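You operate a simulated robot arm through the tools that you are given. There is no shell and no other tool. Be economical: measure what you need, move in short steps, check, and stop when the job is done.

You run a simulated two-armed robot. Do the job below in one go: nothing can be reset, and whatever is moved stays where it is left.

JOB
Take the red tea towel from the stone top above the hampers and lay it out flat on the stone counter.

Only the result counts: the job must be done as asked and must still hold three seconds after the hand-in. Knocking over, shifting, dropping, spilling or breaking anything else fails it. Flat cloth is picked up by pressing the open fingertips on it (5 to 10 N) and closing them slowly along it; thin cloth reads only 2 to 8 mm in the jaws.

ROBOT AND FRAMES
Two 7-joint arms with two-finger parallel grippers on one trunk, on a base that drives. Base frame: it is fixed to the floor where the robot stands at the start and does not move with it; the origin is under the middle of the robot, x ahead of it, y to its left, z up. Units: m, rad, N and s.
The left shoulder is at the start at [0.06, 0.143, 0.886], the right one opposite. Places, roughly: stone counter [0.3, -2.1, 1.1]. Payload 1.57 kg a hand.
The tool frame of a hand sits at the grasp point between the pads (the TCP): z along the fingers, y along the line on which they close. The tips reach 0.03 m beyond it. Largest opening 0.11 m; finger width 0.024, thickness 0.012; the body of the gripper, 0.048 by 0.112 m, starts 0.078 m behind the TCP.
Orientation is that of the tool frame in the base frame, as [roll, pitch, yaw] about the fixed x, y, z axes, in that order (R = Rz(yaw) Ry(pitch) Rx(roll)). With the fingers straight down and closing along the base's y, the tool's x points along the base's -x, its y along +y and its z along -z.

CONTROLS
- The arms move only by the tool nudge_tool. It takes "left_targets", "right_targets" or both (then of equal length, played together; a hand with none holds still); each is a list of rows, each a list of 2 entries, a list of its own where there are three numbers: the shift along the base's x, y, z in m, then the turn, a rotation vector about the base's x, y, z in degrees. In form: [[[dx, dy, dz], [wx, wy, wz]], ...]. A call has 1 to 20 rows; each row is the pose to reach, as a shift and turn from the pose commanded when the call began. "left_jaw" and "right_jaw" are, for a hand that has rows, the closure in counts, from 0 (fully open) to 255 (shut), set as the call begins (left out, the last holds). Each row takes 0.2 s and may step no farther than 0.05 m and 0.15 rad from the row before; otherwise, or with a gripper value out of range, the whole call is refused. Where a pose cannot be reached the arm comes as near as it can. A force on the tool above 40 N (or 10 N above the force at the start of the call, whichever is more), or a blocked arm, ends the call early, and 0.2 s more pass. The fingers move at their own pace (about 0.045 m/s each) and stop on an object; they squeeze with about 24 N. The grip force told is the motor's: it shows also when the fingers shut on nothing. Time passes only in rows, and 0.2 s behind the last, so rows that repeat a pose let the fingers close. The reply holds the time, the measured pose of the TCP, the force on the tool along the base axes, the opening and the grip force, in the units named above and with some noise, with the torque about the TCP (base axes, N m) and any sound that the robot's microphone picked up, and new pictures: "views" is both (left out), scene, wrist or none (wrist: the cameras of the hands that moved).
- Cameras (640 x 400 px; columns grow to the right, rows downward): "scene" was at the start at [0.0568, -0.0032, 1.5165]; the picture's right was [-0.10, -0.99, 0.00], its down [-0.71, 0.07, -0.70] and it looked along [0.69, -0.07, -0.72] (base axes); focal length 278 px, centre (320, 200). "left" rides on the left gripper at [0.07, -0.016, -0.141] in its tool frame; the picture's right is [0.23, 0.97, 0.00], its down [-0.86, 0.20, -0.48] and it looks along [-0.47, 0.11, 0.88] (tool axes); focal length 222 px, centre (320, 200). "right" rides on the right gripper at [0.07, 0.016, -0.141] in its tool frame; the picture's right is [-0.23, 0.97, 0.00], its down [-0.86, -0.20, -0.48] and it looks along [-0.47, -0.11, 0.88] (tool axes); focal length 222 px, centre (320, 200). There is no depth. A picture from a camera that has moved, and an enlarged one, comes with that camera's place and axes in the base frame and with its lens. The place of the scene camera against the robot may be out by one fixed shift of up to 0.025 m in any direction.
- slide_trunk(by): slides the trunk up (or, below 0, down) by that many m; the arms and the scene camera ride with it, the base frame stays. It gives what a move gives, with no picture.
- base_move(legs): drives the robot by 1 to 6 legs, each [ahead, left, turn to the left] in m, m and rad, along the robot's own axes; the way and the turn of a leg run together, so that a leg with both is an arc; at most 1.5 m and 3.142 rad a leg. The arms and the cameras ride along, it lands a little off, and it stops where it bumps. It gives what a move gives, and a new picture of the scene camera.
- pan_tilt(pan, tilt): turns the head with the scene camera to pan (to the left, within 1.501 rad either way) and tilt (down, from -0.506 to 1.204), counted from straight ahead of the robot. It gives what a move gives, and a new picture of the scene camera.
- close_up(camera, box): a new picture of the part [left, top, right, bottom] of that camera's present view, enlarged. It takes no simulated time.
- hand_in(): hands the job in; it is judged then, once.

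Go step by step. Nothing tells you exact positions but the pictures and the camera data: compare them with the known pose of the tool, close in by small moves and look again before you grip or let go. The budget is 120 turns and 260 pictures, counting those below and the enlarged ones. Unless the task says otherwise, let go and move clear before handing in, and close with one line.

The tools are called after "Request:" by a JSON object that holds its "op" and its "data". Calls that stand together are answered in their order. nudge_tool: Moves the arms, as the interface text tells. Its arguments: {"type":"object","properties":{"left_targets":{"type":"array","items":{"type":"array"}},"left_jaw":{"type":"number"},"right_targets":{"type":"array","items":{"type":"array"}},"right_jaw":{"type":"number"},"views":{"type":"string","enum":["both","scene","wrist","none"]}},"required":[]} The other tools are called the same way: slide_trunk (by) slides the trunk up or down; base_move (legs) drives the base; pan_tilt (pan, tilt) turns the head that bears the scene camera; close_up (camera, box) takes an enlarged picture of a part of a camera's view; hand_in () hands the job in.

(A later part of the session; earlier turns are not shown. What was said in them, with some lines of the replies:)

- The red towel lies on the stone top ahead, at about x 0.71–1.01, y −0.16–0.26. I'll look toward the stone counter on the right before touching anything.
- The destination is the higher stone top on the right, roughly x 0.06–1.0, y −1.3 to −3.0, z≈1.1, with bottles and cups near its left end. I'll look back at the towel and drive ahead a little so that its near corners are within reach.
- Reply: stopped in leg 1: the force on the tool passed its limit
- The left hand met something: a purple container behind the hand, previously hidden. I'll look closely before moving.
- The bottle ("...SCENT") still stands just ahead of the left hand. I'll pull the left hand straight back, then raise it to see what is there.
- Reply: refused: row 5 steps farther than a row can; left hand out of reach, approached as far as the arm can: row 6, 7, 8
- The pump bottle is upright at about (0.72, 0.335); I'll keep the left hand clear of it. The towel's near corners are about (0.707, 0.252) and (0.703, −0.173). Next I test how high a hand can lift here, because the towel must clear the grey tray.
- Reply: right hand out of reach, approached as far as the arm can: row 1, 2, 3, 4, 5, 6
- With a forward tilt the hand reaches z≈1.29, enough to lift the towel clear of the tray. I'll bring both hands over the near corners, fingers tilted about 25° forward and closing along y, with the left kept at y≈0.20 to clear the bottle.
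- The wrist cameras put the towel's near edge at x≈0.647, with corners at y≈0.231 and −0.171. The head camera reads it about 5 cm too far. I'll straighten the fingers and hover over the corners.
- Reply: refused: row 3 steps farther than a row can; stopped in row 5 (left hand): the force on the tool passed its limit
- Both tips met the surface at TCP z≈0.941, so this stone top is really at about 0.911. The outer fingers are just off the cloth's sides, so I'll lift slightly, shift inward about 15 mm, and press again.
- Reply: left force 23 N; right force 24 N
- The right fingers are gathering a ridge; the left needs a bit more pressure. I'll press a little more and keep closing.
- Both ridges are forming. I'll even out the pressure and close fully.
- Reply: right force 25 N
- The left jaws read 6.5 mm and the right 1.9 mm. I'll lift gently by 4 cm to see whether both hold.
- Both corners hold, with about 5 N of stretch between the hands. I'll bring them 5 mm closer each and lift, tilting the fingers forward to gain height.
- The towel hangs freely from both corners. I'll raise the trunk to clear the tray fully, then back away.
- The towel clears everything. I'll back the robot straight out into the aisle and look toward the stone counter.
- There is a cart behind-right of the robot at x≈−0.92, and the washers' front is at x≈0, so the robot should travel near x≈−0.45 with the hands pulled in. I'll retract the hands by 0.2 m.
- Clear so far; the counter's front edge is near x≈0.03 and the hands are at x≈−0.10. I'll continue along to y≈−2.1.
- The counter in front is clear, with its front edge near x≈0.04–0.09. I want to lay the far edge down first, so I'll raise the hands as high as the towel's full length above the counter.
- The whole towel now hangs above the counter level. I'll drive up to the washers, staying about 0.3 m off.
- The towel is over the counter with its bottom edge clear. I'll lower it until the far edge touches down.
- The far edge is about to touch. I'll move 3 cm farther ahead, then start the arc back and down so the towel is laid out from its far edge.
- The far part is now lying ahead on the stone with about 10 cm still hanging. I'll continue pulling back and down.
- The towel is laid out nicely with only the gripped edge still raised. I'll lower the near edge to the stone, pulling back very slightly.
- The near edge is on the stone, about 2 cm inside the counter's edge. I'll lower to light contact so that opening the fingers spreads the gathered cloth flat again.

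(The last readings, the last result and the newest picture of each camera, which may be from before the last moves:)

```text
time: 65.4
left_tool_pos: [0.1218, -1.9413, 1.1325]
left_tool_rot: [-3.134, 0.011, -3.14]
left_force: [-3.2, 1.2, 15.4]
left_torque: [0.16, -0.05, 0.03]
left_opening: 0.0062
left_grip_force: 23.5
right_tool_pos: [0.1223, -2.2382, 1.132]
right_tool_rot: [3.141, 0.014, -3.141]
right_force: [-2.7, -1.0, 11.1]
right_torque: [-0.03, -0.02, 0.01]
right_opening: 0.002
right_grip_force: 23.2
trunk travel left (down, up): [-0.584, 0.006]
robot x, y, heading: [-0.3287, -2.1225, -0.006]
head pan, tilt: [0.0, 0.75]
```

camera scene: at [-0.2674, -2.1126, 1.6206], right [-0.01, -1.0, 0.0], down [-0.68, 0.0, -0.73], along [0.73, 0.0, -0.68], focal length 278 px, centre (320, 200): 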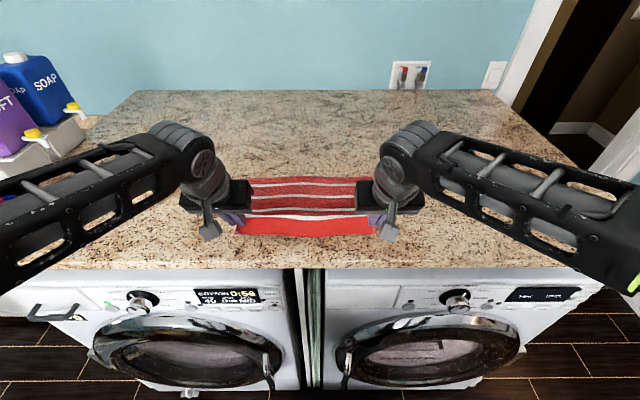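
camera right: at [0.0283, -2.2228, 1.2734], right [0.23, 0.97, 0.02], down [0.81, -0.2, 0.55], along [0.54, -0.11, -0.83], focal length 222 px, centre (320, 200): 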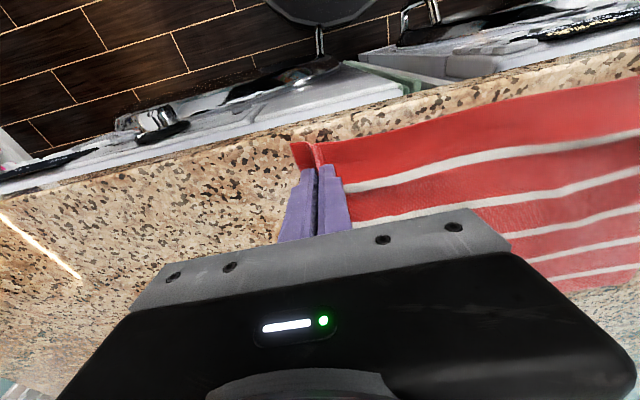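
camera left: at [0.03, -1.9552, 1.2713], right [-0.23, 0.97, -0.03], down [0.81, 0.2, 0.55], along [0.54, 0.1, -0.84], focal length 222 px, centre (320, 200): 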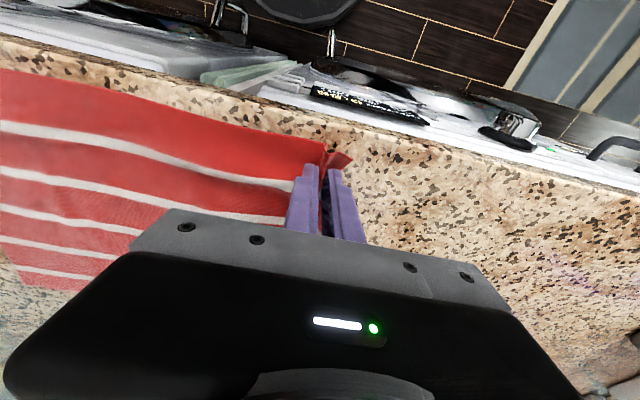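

Request:
{"op": "nudge_tool", "data": {"left_targets": [[[0, 0, 0.0012], [0, 0, 0]], [[0, 0, 0.0012], [0, 0, 0]]], "right_targets": [[[0, 0, 0.0004], [0, 0, 0]], [[0, 0, 0.0004], [0, 0, 0]]], "left_jaw": 210, "right_jaw": 210, "views": "wrist"}}

Request:
{"op": "nudge_tool", "data": {"left_targets": [[[0, 0, 0], [0, 0, 0]], [[0, 0, 0], [0, 0, 0]], [[0, 0, 0], [0, 0, 0]]], "right_targets": [[[0, 0, 0], [0, 0, 0]], [[0, 0, 0], [0, 0, 0]], [[0, 0, 0], [0, 0, 0]]], "left_jaw": 150, "right_jaw": 150, "views": "wrist"}}

```text
time: 66.0
left_tool_pos: [0.1228, -1.9416, 1.1319]
left_tool_rot: [-3.136, 0.01, -3.14]
left_force: [-0.7, -3.0, 14.6]
left_torque: [0.11, -0.14, -0.08]
left_opening: 0.0168
left_grip_force: 0.0
right_tool_pos: [0.122, -2.2398, 1.1328]
right_tool_rot: [3.141, 0.014, -3.142]
right_force: [1.6, 0.6, 9.8]
right_torque: [-0.08, 0.05, -0.03]
right_opening: 0.0179
right_grip_force: 0.0
trunk travel left (down, up): [-0.584, 0.006]
robot x, y, heading: [-0.3263, -2.1198, 0.0]
head pan, tilt: [0.0, 0.75]
camera right: at [0.0508, -2.2227, 1.2726], right [0.23, 0.97, 0.0], down [0.85, -0.2, 0.49], along [0.48, -0.11, -0.87], focal length 222 px, centre (320, 200)
camera left: at [0.0501, -1.9572, 1.2718], right [-0.23, 0.97, -0.01], down [0.85, 0.2, 0.49], along [0.47, 0.1, -0.87], focal length 222 px, centre (320, 200)
```

right: 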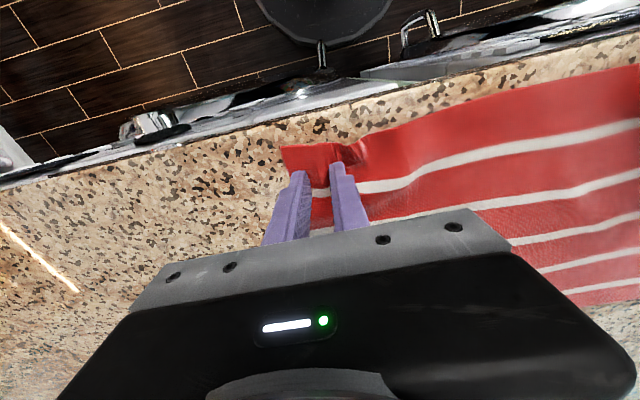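
left: 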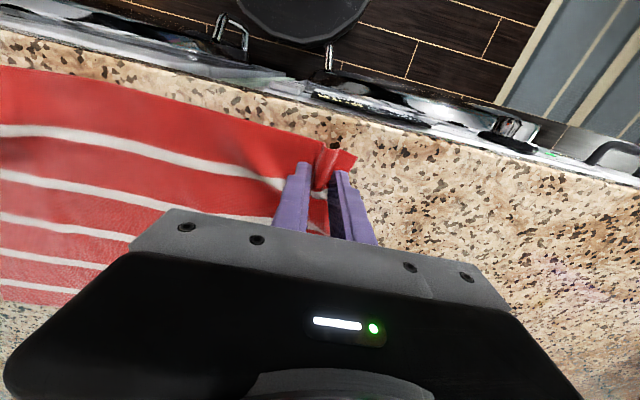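

```text
time: 66.8
left_tool_pos: [0.1229, -1.943, 1.131]
left_tool_rot: [-3.136, 0.011, -3.139]
left_force: [1.1, -3.5, 16.8]
left_torque: [0.31, -0.22, -0.07]
left_opening: 0.042
left_grip_force: 0.0
right_tool_pos: [0.1215, -2.2398, 1.1317]
right_tool_rot: [-3.141, 0.012, -3.141]
right_force: [-0.4, 2.4, 10.7]
right_torque: [-0.08, 0.11, 0.0]
right_opening: 0.0392
right_grip_force: 0.2
trunk travel left (down, up): [-0.584, 0.006]
robot x, y, heading: [-0.3297, -2.1166, -0.003]
head pan, tilt: [0.0, 0.75]
camera right: at [0.0504, -2.2225, 1.2727], right [0.23, 0.97, 0.0], down [0.85, -0.2, 0.49], along [0.48, -0.11, -0.87], focal length 222 px, centre (320, 200)
camera left: at [0.0497, -1.9569, 1.2719], right [-0.23, 0.97, -0.01], down [0.85, 0.2, 0.49], along [0.47, 0.1, -0.87], focal length 222 px, centre (320, 200)
```

right: 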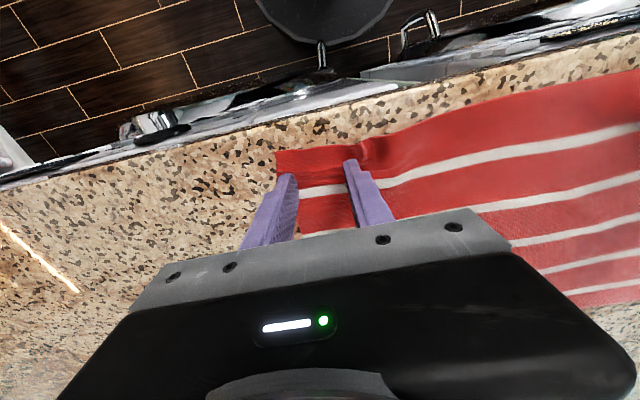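
left: 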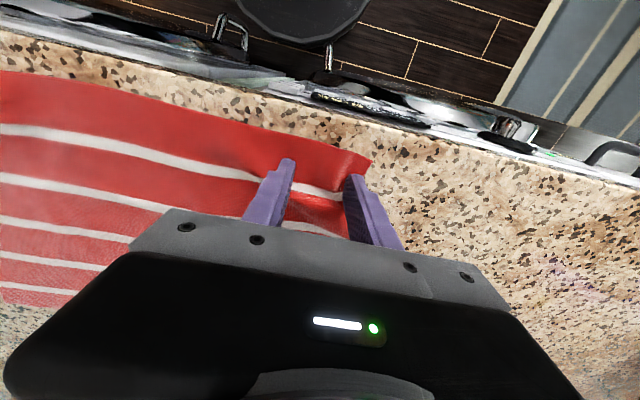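

The ridges have opened flat, but the cloth between the hands has a slight wave. I'll stretch the pressed corners apart by about 1.5 cm, then lift off.

Request:
{"op": "nudge_tool", "data": {"left_targets": [[[0, 0.005, 0], [0, 0, 0]], [[0, 0.01, 0], [0, 0, 0]], [[0, 0.015, 0], [0, 0, 0]], [[0, 0.015, 0], [0, 0, 0]]], "right_targets": [[[0, -0.005, 0], [0, 0, 0]], [[0, -0.01, 0], [0, 0, 0]], [[0, -0.015, 0], [0, 0, 0]], [[0, -0.015, 0], [0, 0, 0]]], "views": "wrist"}}

Request:
{"op": "close_up", "data": {"camera": "scene", "box": [180, 120, 440, 280]}}

```text
time: 67.8
left_tool_pos: [0.1228, -1.9264, 1.1314]
left_tool_rot: [-3.134, 0.008, -3.141]
left_force: [0.1, -5.5, 9.2]
left_torque: [0.0, -0.12, -0.03]
left_opening: 0.0403
left_grip_force: 0.1
right_tool_pos: [0.1214, -2.2528, 1.1324]
right_tool_rot: [3.141, 0.013, 3.14]
right_force: [-0.9, 6.7, 15.2]
right_torque: [0.03, 0.12, -0.04]
right_opening: 0.0393
right_grip_force: 0.1
trunk travel left (down, up): [-0.584, 0.006]
robot x, y, heading: [-0.3229, -2.1173, -0.006]
head pan, tilt: [0.0, 0.75]
camera right: at [0.0503, -2.237, 1.2726], right [0.23, 0.97, 0.0], down [0.85, -0.2, 0.49], along [0.48, -0.11, -0.87], focal length 222 px, centre (320, 200)
camera left: at [0.0495, -1.9408, 1.2722], right [-0.23, 0.97, -0.01], down [0.85, 0.2, 0.48], along [0.47, 0.1, -0.87], focal length 222 px, centre (320, 200)
```

right: 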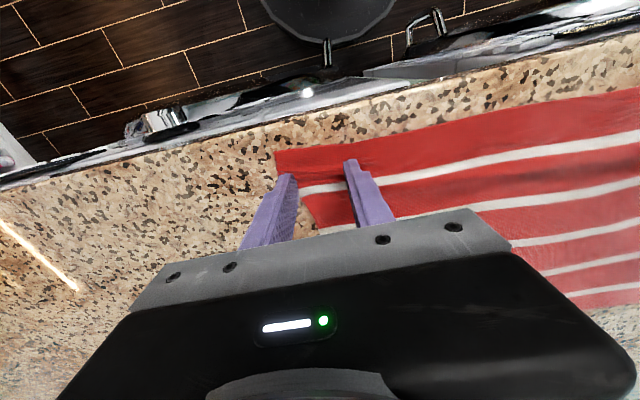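
left: 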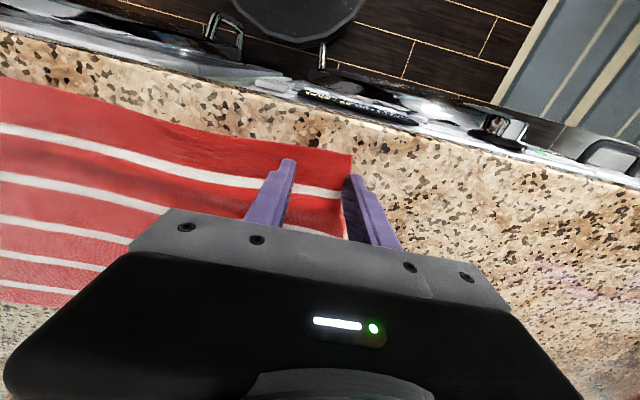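

```text
2.46 times, centred on (310, 200) of scene
camera zoom: at [-0.2694, -2.1123, 1.6208], right [-0.01, -1.0, 0.0], down [-0.68, 0.0, -0.73], along [0.73, 0.0, -0.68], focal length 684 px, centre (345, 200)
```

zoom: 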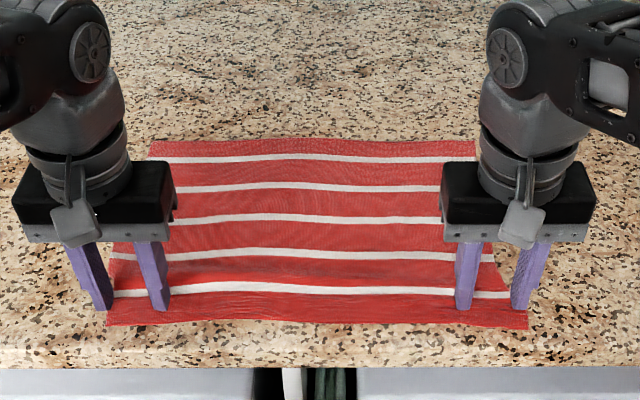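

The towel is nearly flat. I'll lift both hands straight up and pull them clear to inspect.

Request:
{"op": "nudge_tool", "data": {"left_targets": [[[0, 0, 0.004], [0, 0, 0]], [[0, 0, 0.012], [0, 0, 0]], [[0, 0, 0.03], [0, 0, 0]], [[0, 0.02, 0.06], [0, -3, 0]], [[0, 0.05, 0.09], [0, -8, 0]], [[0, 0.09, 0.1], [0, -14, 0]], [[0, 0.13, 0.1], [0, -18, 0]], [[0, 0.15, 0.1], [0, -18, 0]]], "right_targets": [[[0, 0, 0.004], [0, 0, 0]], [[0, 0, 0.012], [0, 0, 0]], [[0, 0, 0.03], [0, 0, 0]], [[0, -0.02, 0.06], [0, -3, 0]], [[0, -0.05, 0.09], [0, -8, 0]], [[0, -0.09, 0.1], [0, -14, 0]], [[0, -0.13, 0.1], [0, -18, 0]], [[0, -0.15, 0.1], [0, -18, 0]]], "views": "scene"}}

Request:
{"op": "close_up", "data": {"camera": "scene", "box": [180, 120, 440, 280]}}

```text
time: 69.6
left_tool_pos: [0.1218, -1.7731, 1.233]
left_tool_rot: [-3.134, 0.324, -3.14]
left_force: [0.5, 0.4, -0.1]
left_torque: [0.02, -0.01, -0.02]
left_opening: 0.0452
left_grip_force: 0.2
left hand out of reach, approached as far as the arm can: row 4, 5
right_tool_pos: [0.1222, -2.4062, 1.2334]
right_tool_rot: [-3.14, 0.327, -3.14]
right_force: [-0.1, -0.4, 1.2]
right_torque: [0.0, -0.04, 0.02]
right_opening: 0.0452
right_grip_force: 0.1
trunk travel left (down, up): [-0.584, 0.006]
robot x, y, heading: [-0.3288, -2.1154, -0.006]
head pan, tilt: [0.0, 0.75]
camera scene: at [-0.267, -2.1119, 1.6206], right [-0.01, -1.0, 0.0], down [-0.68, 0.0, -0.73], along [0.73, 0.0, -0.68], focal length 278 px, centre (320, 200)
```

scene: 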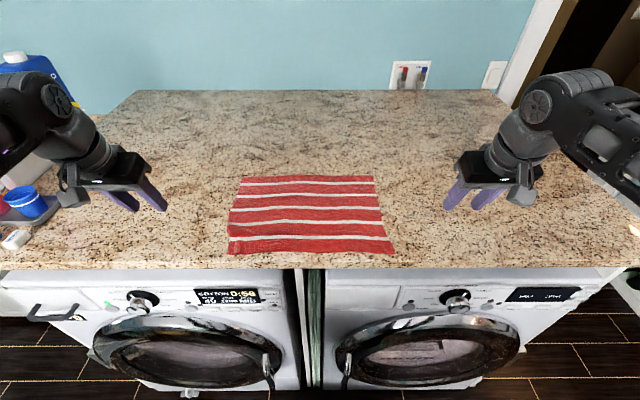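

```text
2.46 times, centred on (310, 200) of scene
camera zoom: at [-0.267, -2.1119, 1.6206], right [-0.01, -1.0, 0.0], down [-0.68, 0.0, -0.73], along [0.73, 0.0, -0.68], focal length 684 px, centre (345, 200)
```

zoom: 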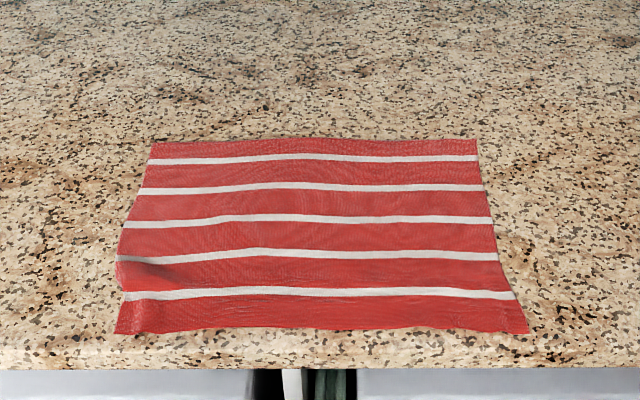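

The towel is flat except for a small buckle near the left edge, around (0.16, −1.93). I'll press the left near corner and draw it about 1 cm toward the robot to take up that slack.

Request:
{"op": "nudge_tool", "data": {"left_targets": [[[0, -0.04, 0], [0, 4, 0]], [[0, -0.08, -0.01], [0, 8, 0]], [[0, -0.12, -0.03], [0, 12, 0]], [[0, -0.145, -0.05], [0, 16, 0]], [[-0.002, -0.145, -0.075], [0, 18, 0]], [[-0.002, -0.145, -0.09], [0, 18, 0]], [[-0.002, -0.145, -0.098], [0, 18, 0]], [[-0.002, -0.145, -0.1], [0, 18, 0]]], "views": "wrist"}}

```text
time: 71.4
left_tool_pos: [0.1202, -1.9205, 1.1325]
left_tool_rot: [-3.134, 0.006, -3.141]
left_force: [-1.1, 0.6, -0.3]
left_torque: [-0.04, -0.02, 0.01]
left_opening: 0.0449
left_grip_force: 0.1
left hand out of reach, approached as far as the arm can: row 4
right_tool_pos: [0.1224, -2.4063, 1.2336]
right_tool_rot: [-3.141, 0.325, -3.141]
right_force: [0.3, 0.3, 0.2]
right_torque: [0.02, 0.03, -0.03]
right_opening: 0.0452
right_grip_force: 0.0
trunk travel left (down, up): [-0.584, 0.006]
robot x, y, heading: [-0.3314, -2.1173, -0.007]
head pan, tilt: [0.0, 0.75]
camera left: at [0.0488, -1.9362, 1.2725], right [-0.23, 0.97, -0.01], down [0.85, 0.2, 0.48], along [0.47, 0.1, -0.88], focal length 222 px, centre (320, 200)
```

left: 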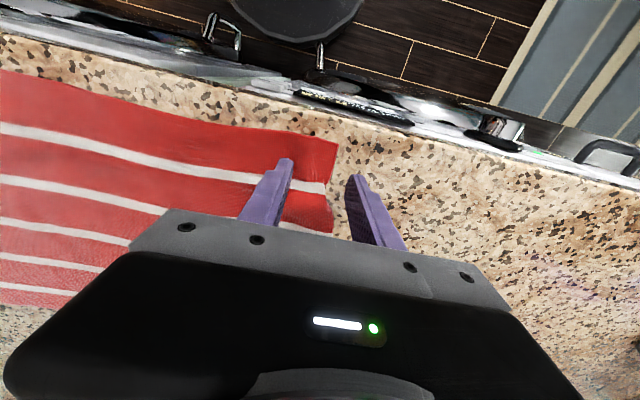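

Request:
{"op": "nudge_tool", "data": {"left_targets": [[[0, 0, 0.012], [0, 0, 0]], [[0, -0.028, 0.012], [0, 0, 0]], [[0, -0.028, 0.003], [0, 0, 0]], [[0, -0.028, -0.002], [0, 0, 0]], [[0, -0.028, -0.002], [0, 0, 0]]], "views": "wrist"}}

```text
time: 72.6
left_tool_pos: [0.1214, -1.949, 1.132]
left_tool_rot: [-3.136, 0.012, -3.141]
left_force: [0.9, 0.5, 19.4]
left_torque: [0.62, -0.19, 0.0]
left_opening: 0.0456
left_grip_force: 0.4
right_tool_pos: [0.1207, -2.4063, 1.2353]
right_tool_rot: [-3.141, 0.327, -3.141]
right_force: [0.2, -0.4, 0.0]
right_torque: [0.0, -0.03, 0.02]
right_opening: 0.0453
right_grip_force: 0.0
trunk travel left (down, up): [-0.584, 0.006]
robot x, y, heading: [-0.3223, -2.1176, -0.006]
head pan, tilt: [0.0, 0.75]
camera left: at [0.0477, -1.9631, 1.2718], right [-0.23, 0.97, -0.01], down [0.85, 0.2, 0.49], along [0.48, 0.1, -0.87], focal length 222 px, centre (320, 200)
```

left: 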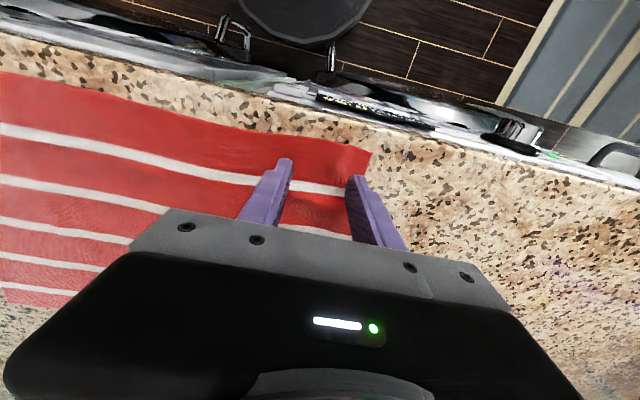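

Request:
{"op": "nudge_tool", "data": {"left_targets": [[[-0.003, 0.001, 0.001], [0, 0, 0]], [[-0.007, 0.002, 0.001], [0, 0, 0]], [[-0.012, 0.004, 0.001], [0, 0, 0]], [[-0.012, 0.004, 0.001], [0, 0, 0]], [[-0.012, 0.004, 0.008], [0, 0, 0]], [[-0.012, 0.004, 0.03], [0, 0, 0]], [[-0.012, 0.03, 0.06], [0, -4, 0]], [[-0.012, 0.07, 0.085], [0, -10, 0]], [[-0.012, 0.11, 0.1], [0, -16, 0]], [[-0.012, 0.15, 0.1], [0, -18, 0]], [[-0.012, 0.17, 0.1], [0, -18, 0]]], "views": "none"}}

Request:
{"op": "close_up", "data": {"camera": "scene", "box": [180, 120, 440, 280]}}

```text
time: 75.0
left_tool_pos: [0.1089, -1.7774, 1.2291]
left_tool_rot: [-3.134, 0.323, -3.14]
left_force: [-0.5, -0.4, 0.6]
left_torque: [0.02, 0.03, 0.02]
left_opening: 0.0453
left_grip_force: 0.0
right_tool_pos: [0.1213, -2.4066, 1.2337]
right_tool_rot: [-3.141, 0.324, -3.141]
right_force: [-0.7, 0.0, 0.5]
right_torque: [0.01, -0.03, 0.04]
right_opening: 0.0455
right_grip_force: 0.0
trunk travel left (down, up): [-0.584, 0.006]
robot x, y, heading: [-0.331, -2.1147, -0.006]
head pan, tilt: [0.0, 0.75]
```

```text
2.46 times, centred on (310, 200) of scene
camera zoom: at [-0.2674, -2.1125, 1.6206], right [-0.01, -1.0, 0.0], down [-0.68, 0.0, -0.73], along [0.73, 0.0, -0.68], focal length 684 px, centre (345, 200)
```

zoom: 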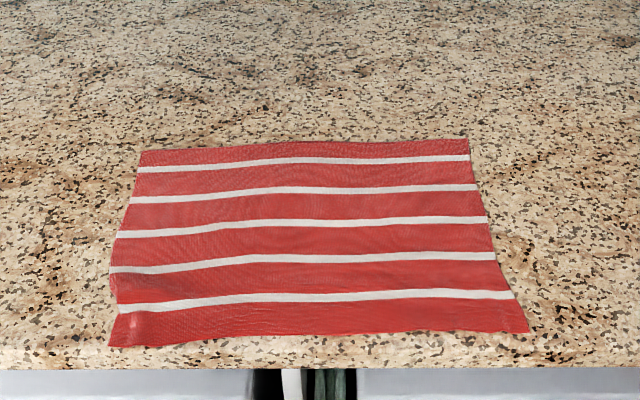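

The towel lies flat on the stone counter, fully on it with about 2 cm to the front edge. Both hands are empty and clear, so I hand in.

Request:
{"op": "hand_in", "data": {}}

```text
The job is handed in.
```

I laid the red tea towel out flat on the stone counter and handed the job in; early on, the left hand bumped the purple pump bottle by the hampers, which stayed upright but may have shifted slightly.
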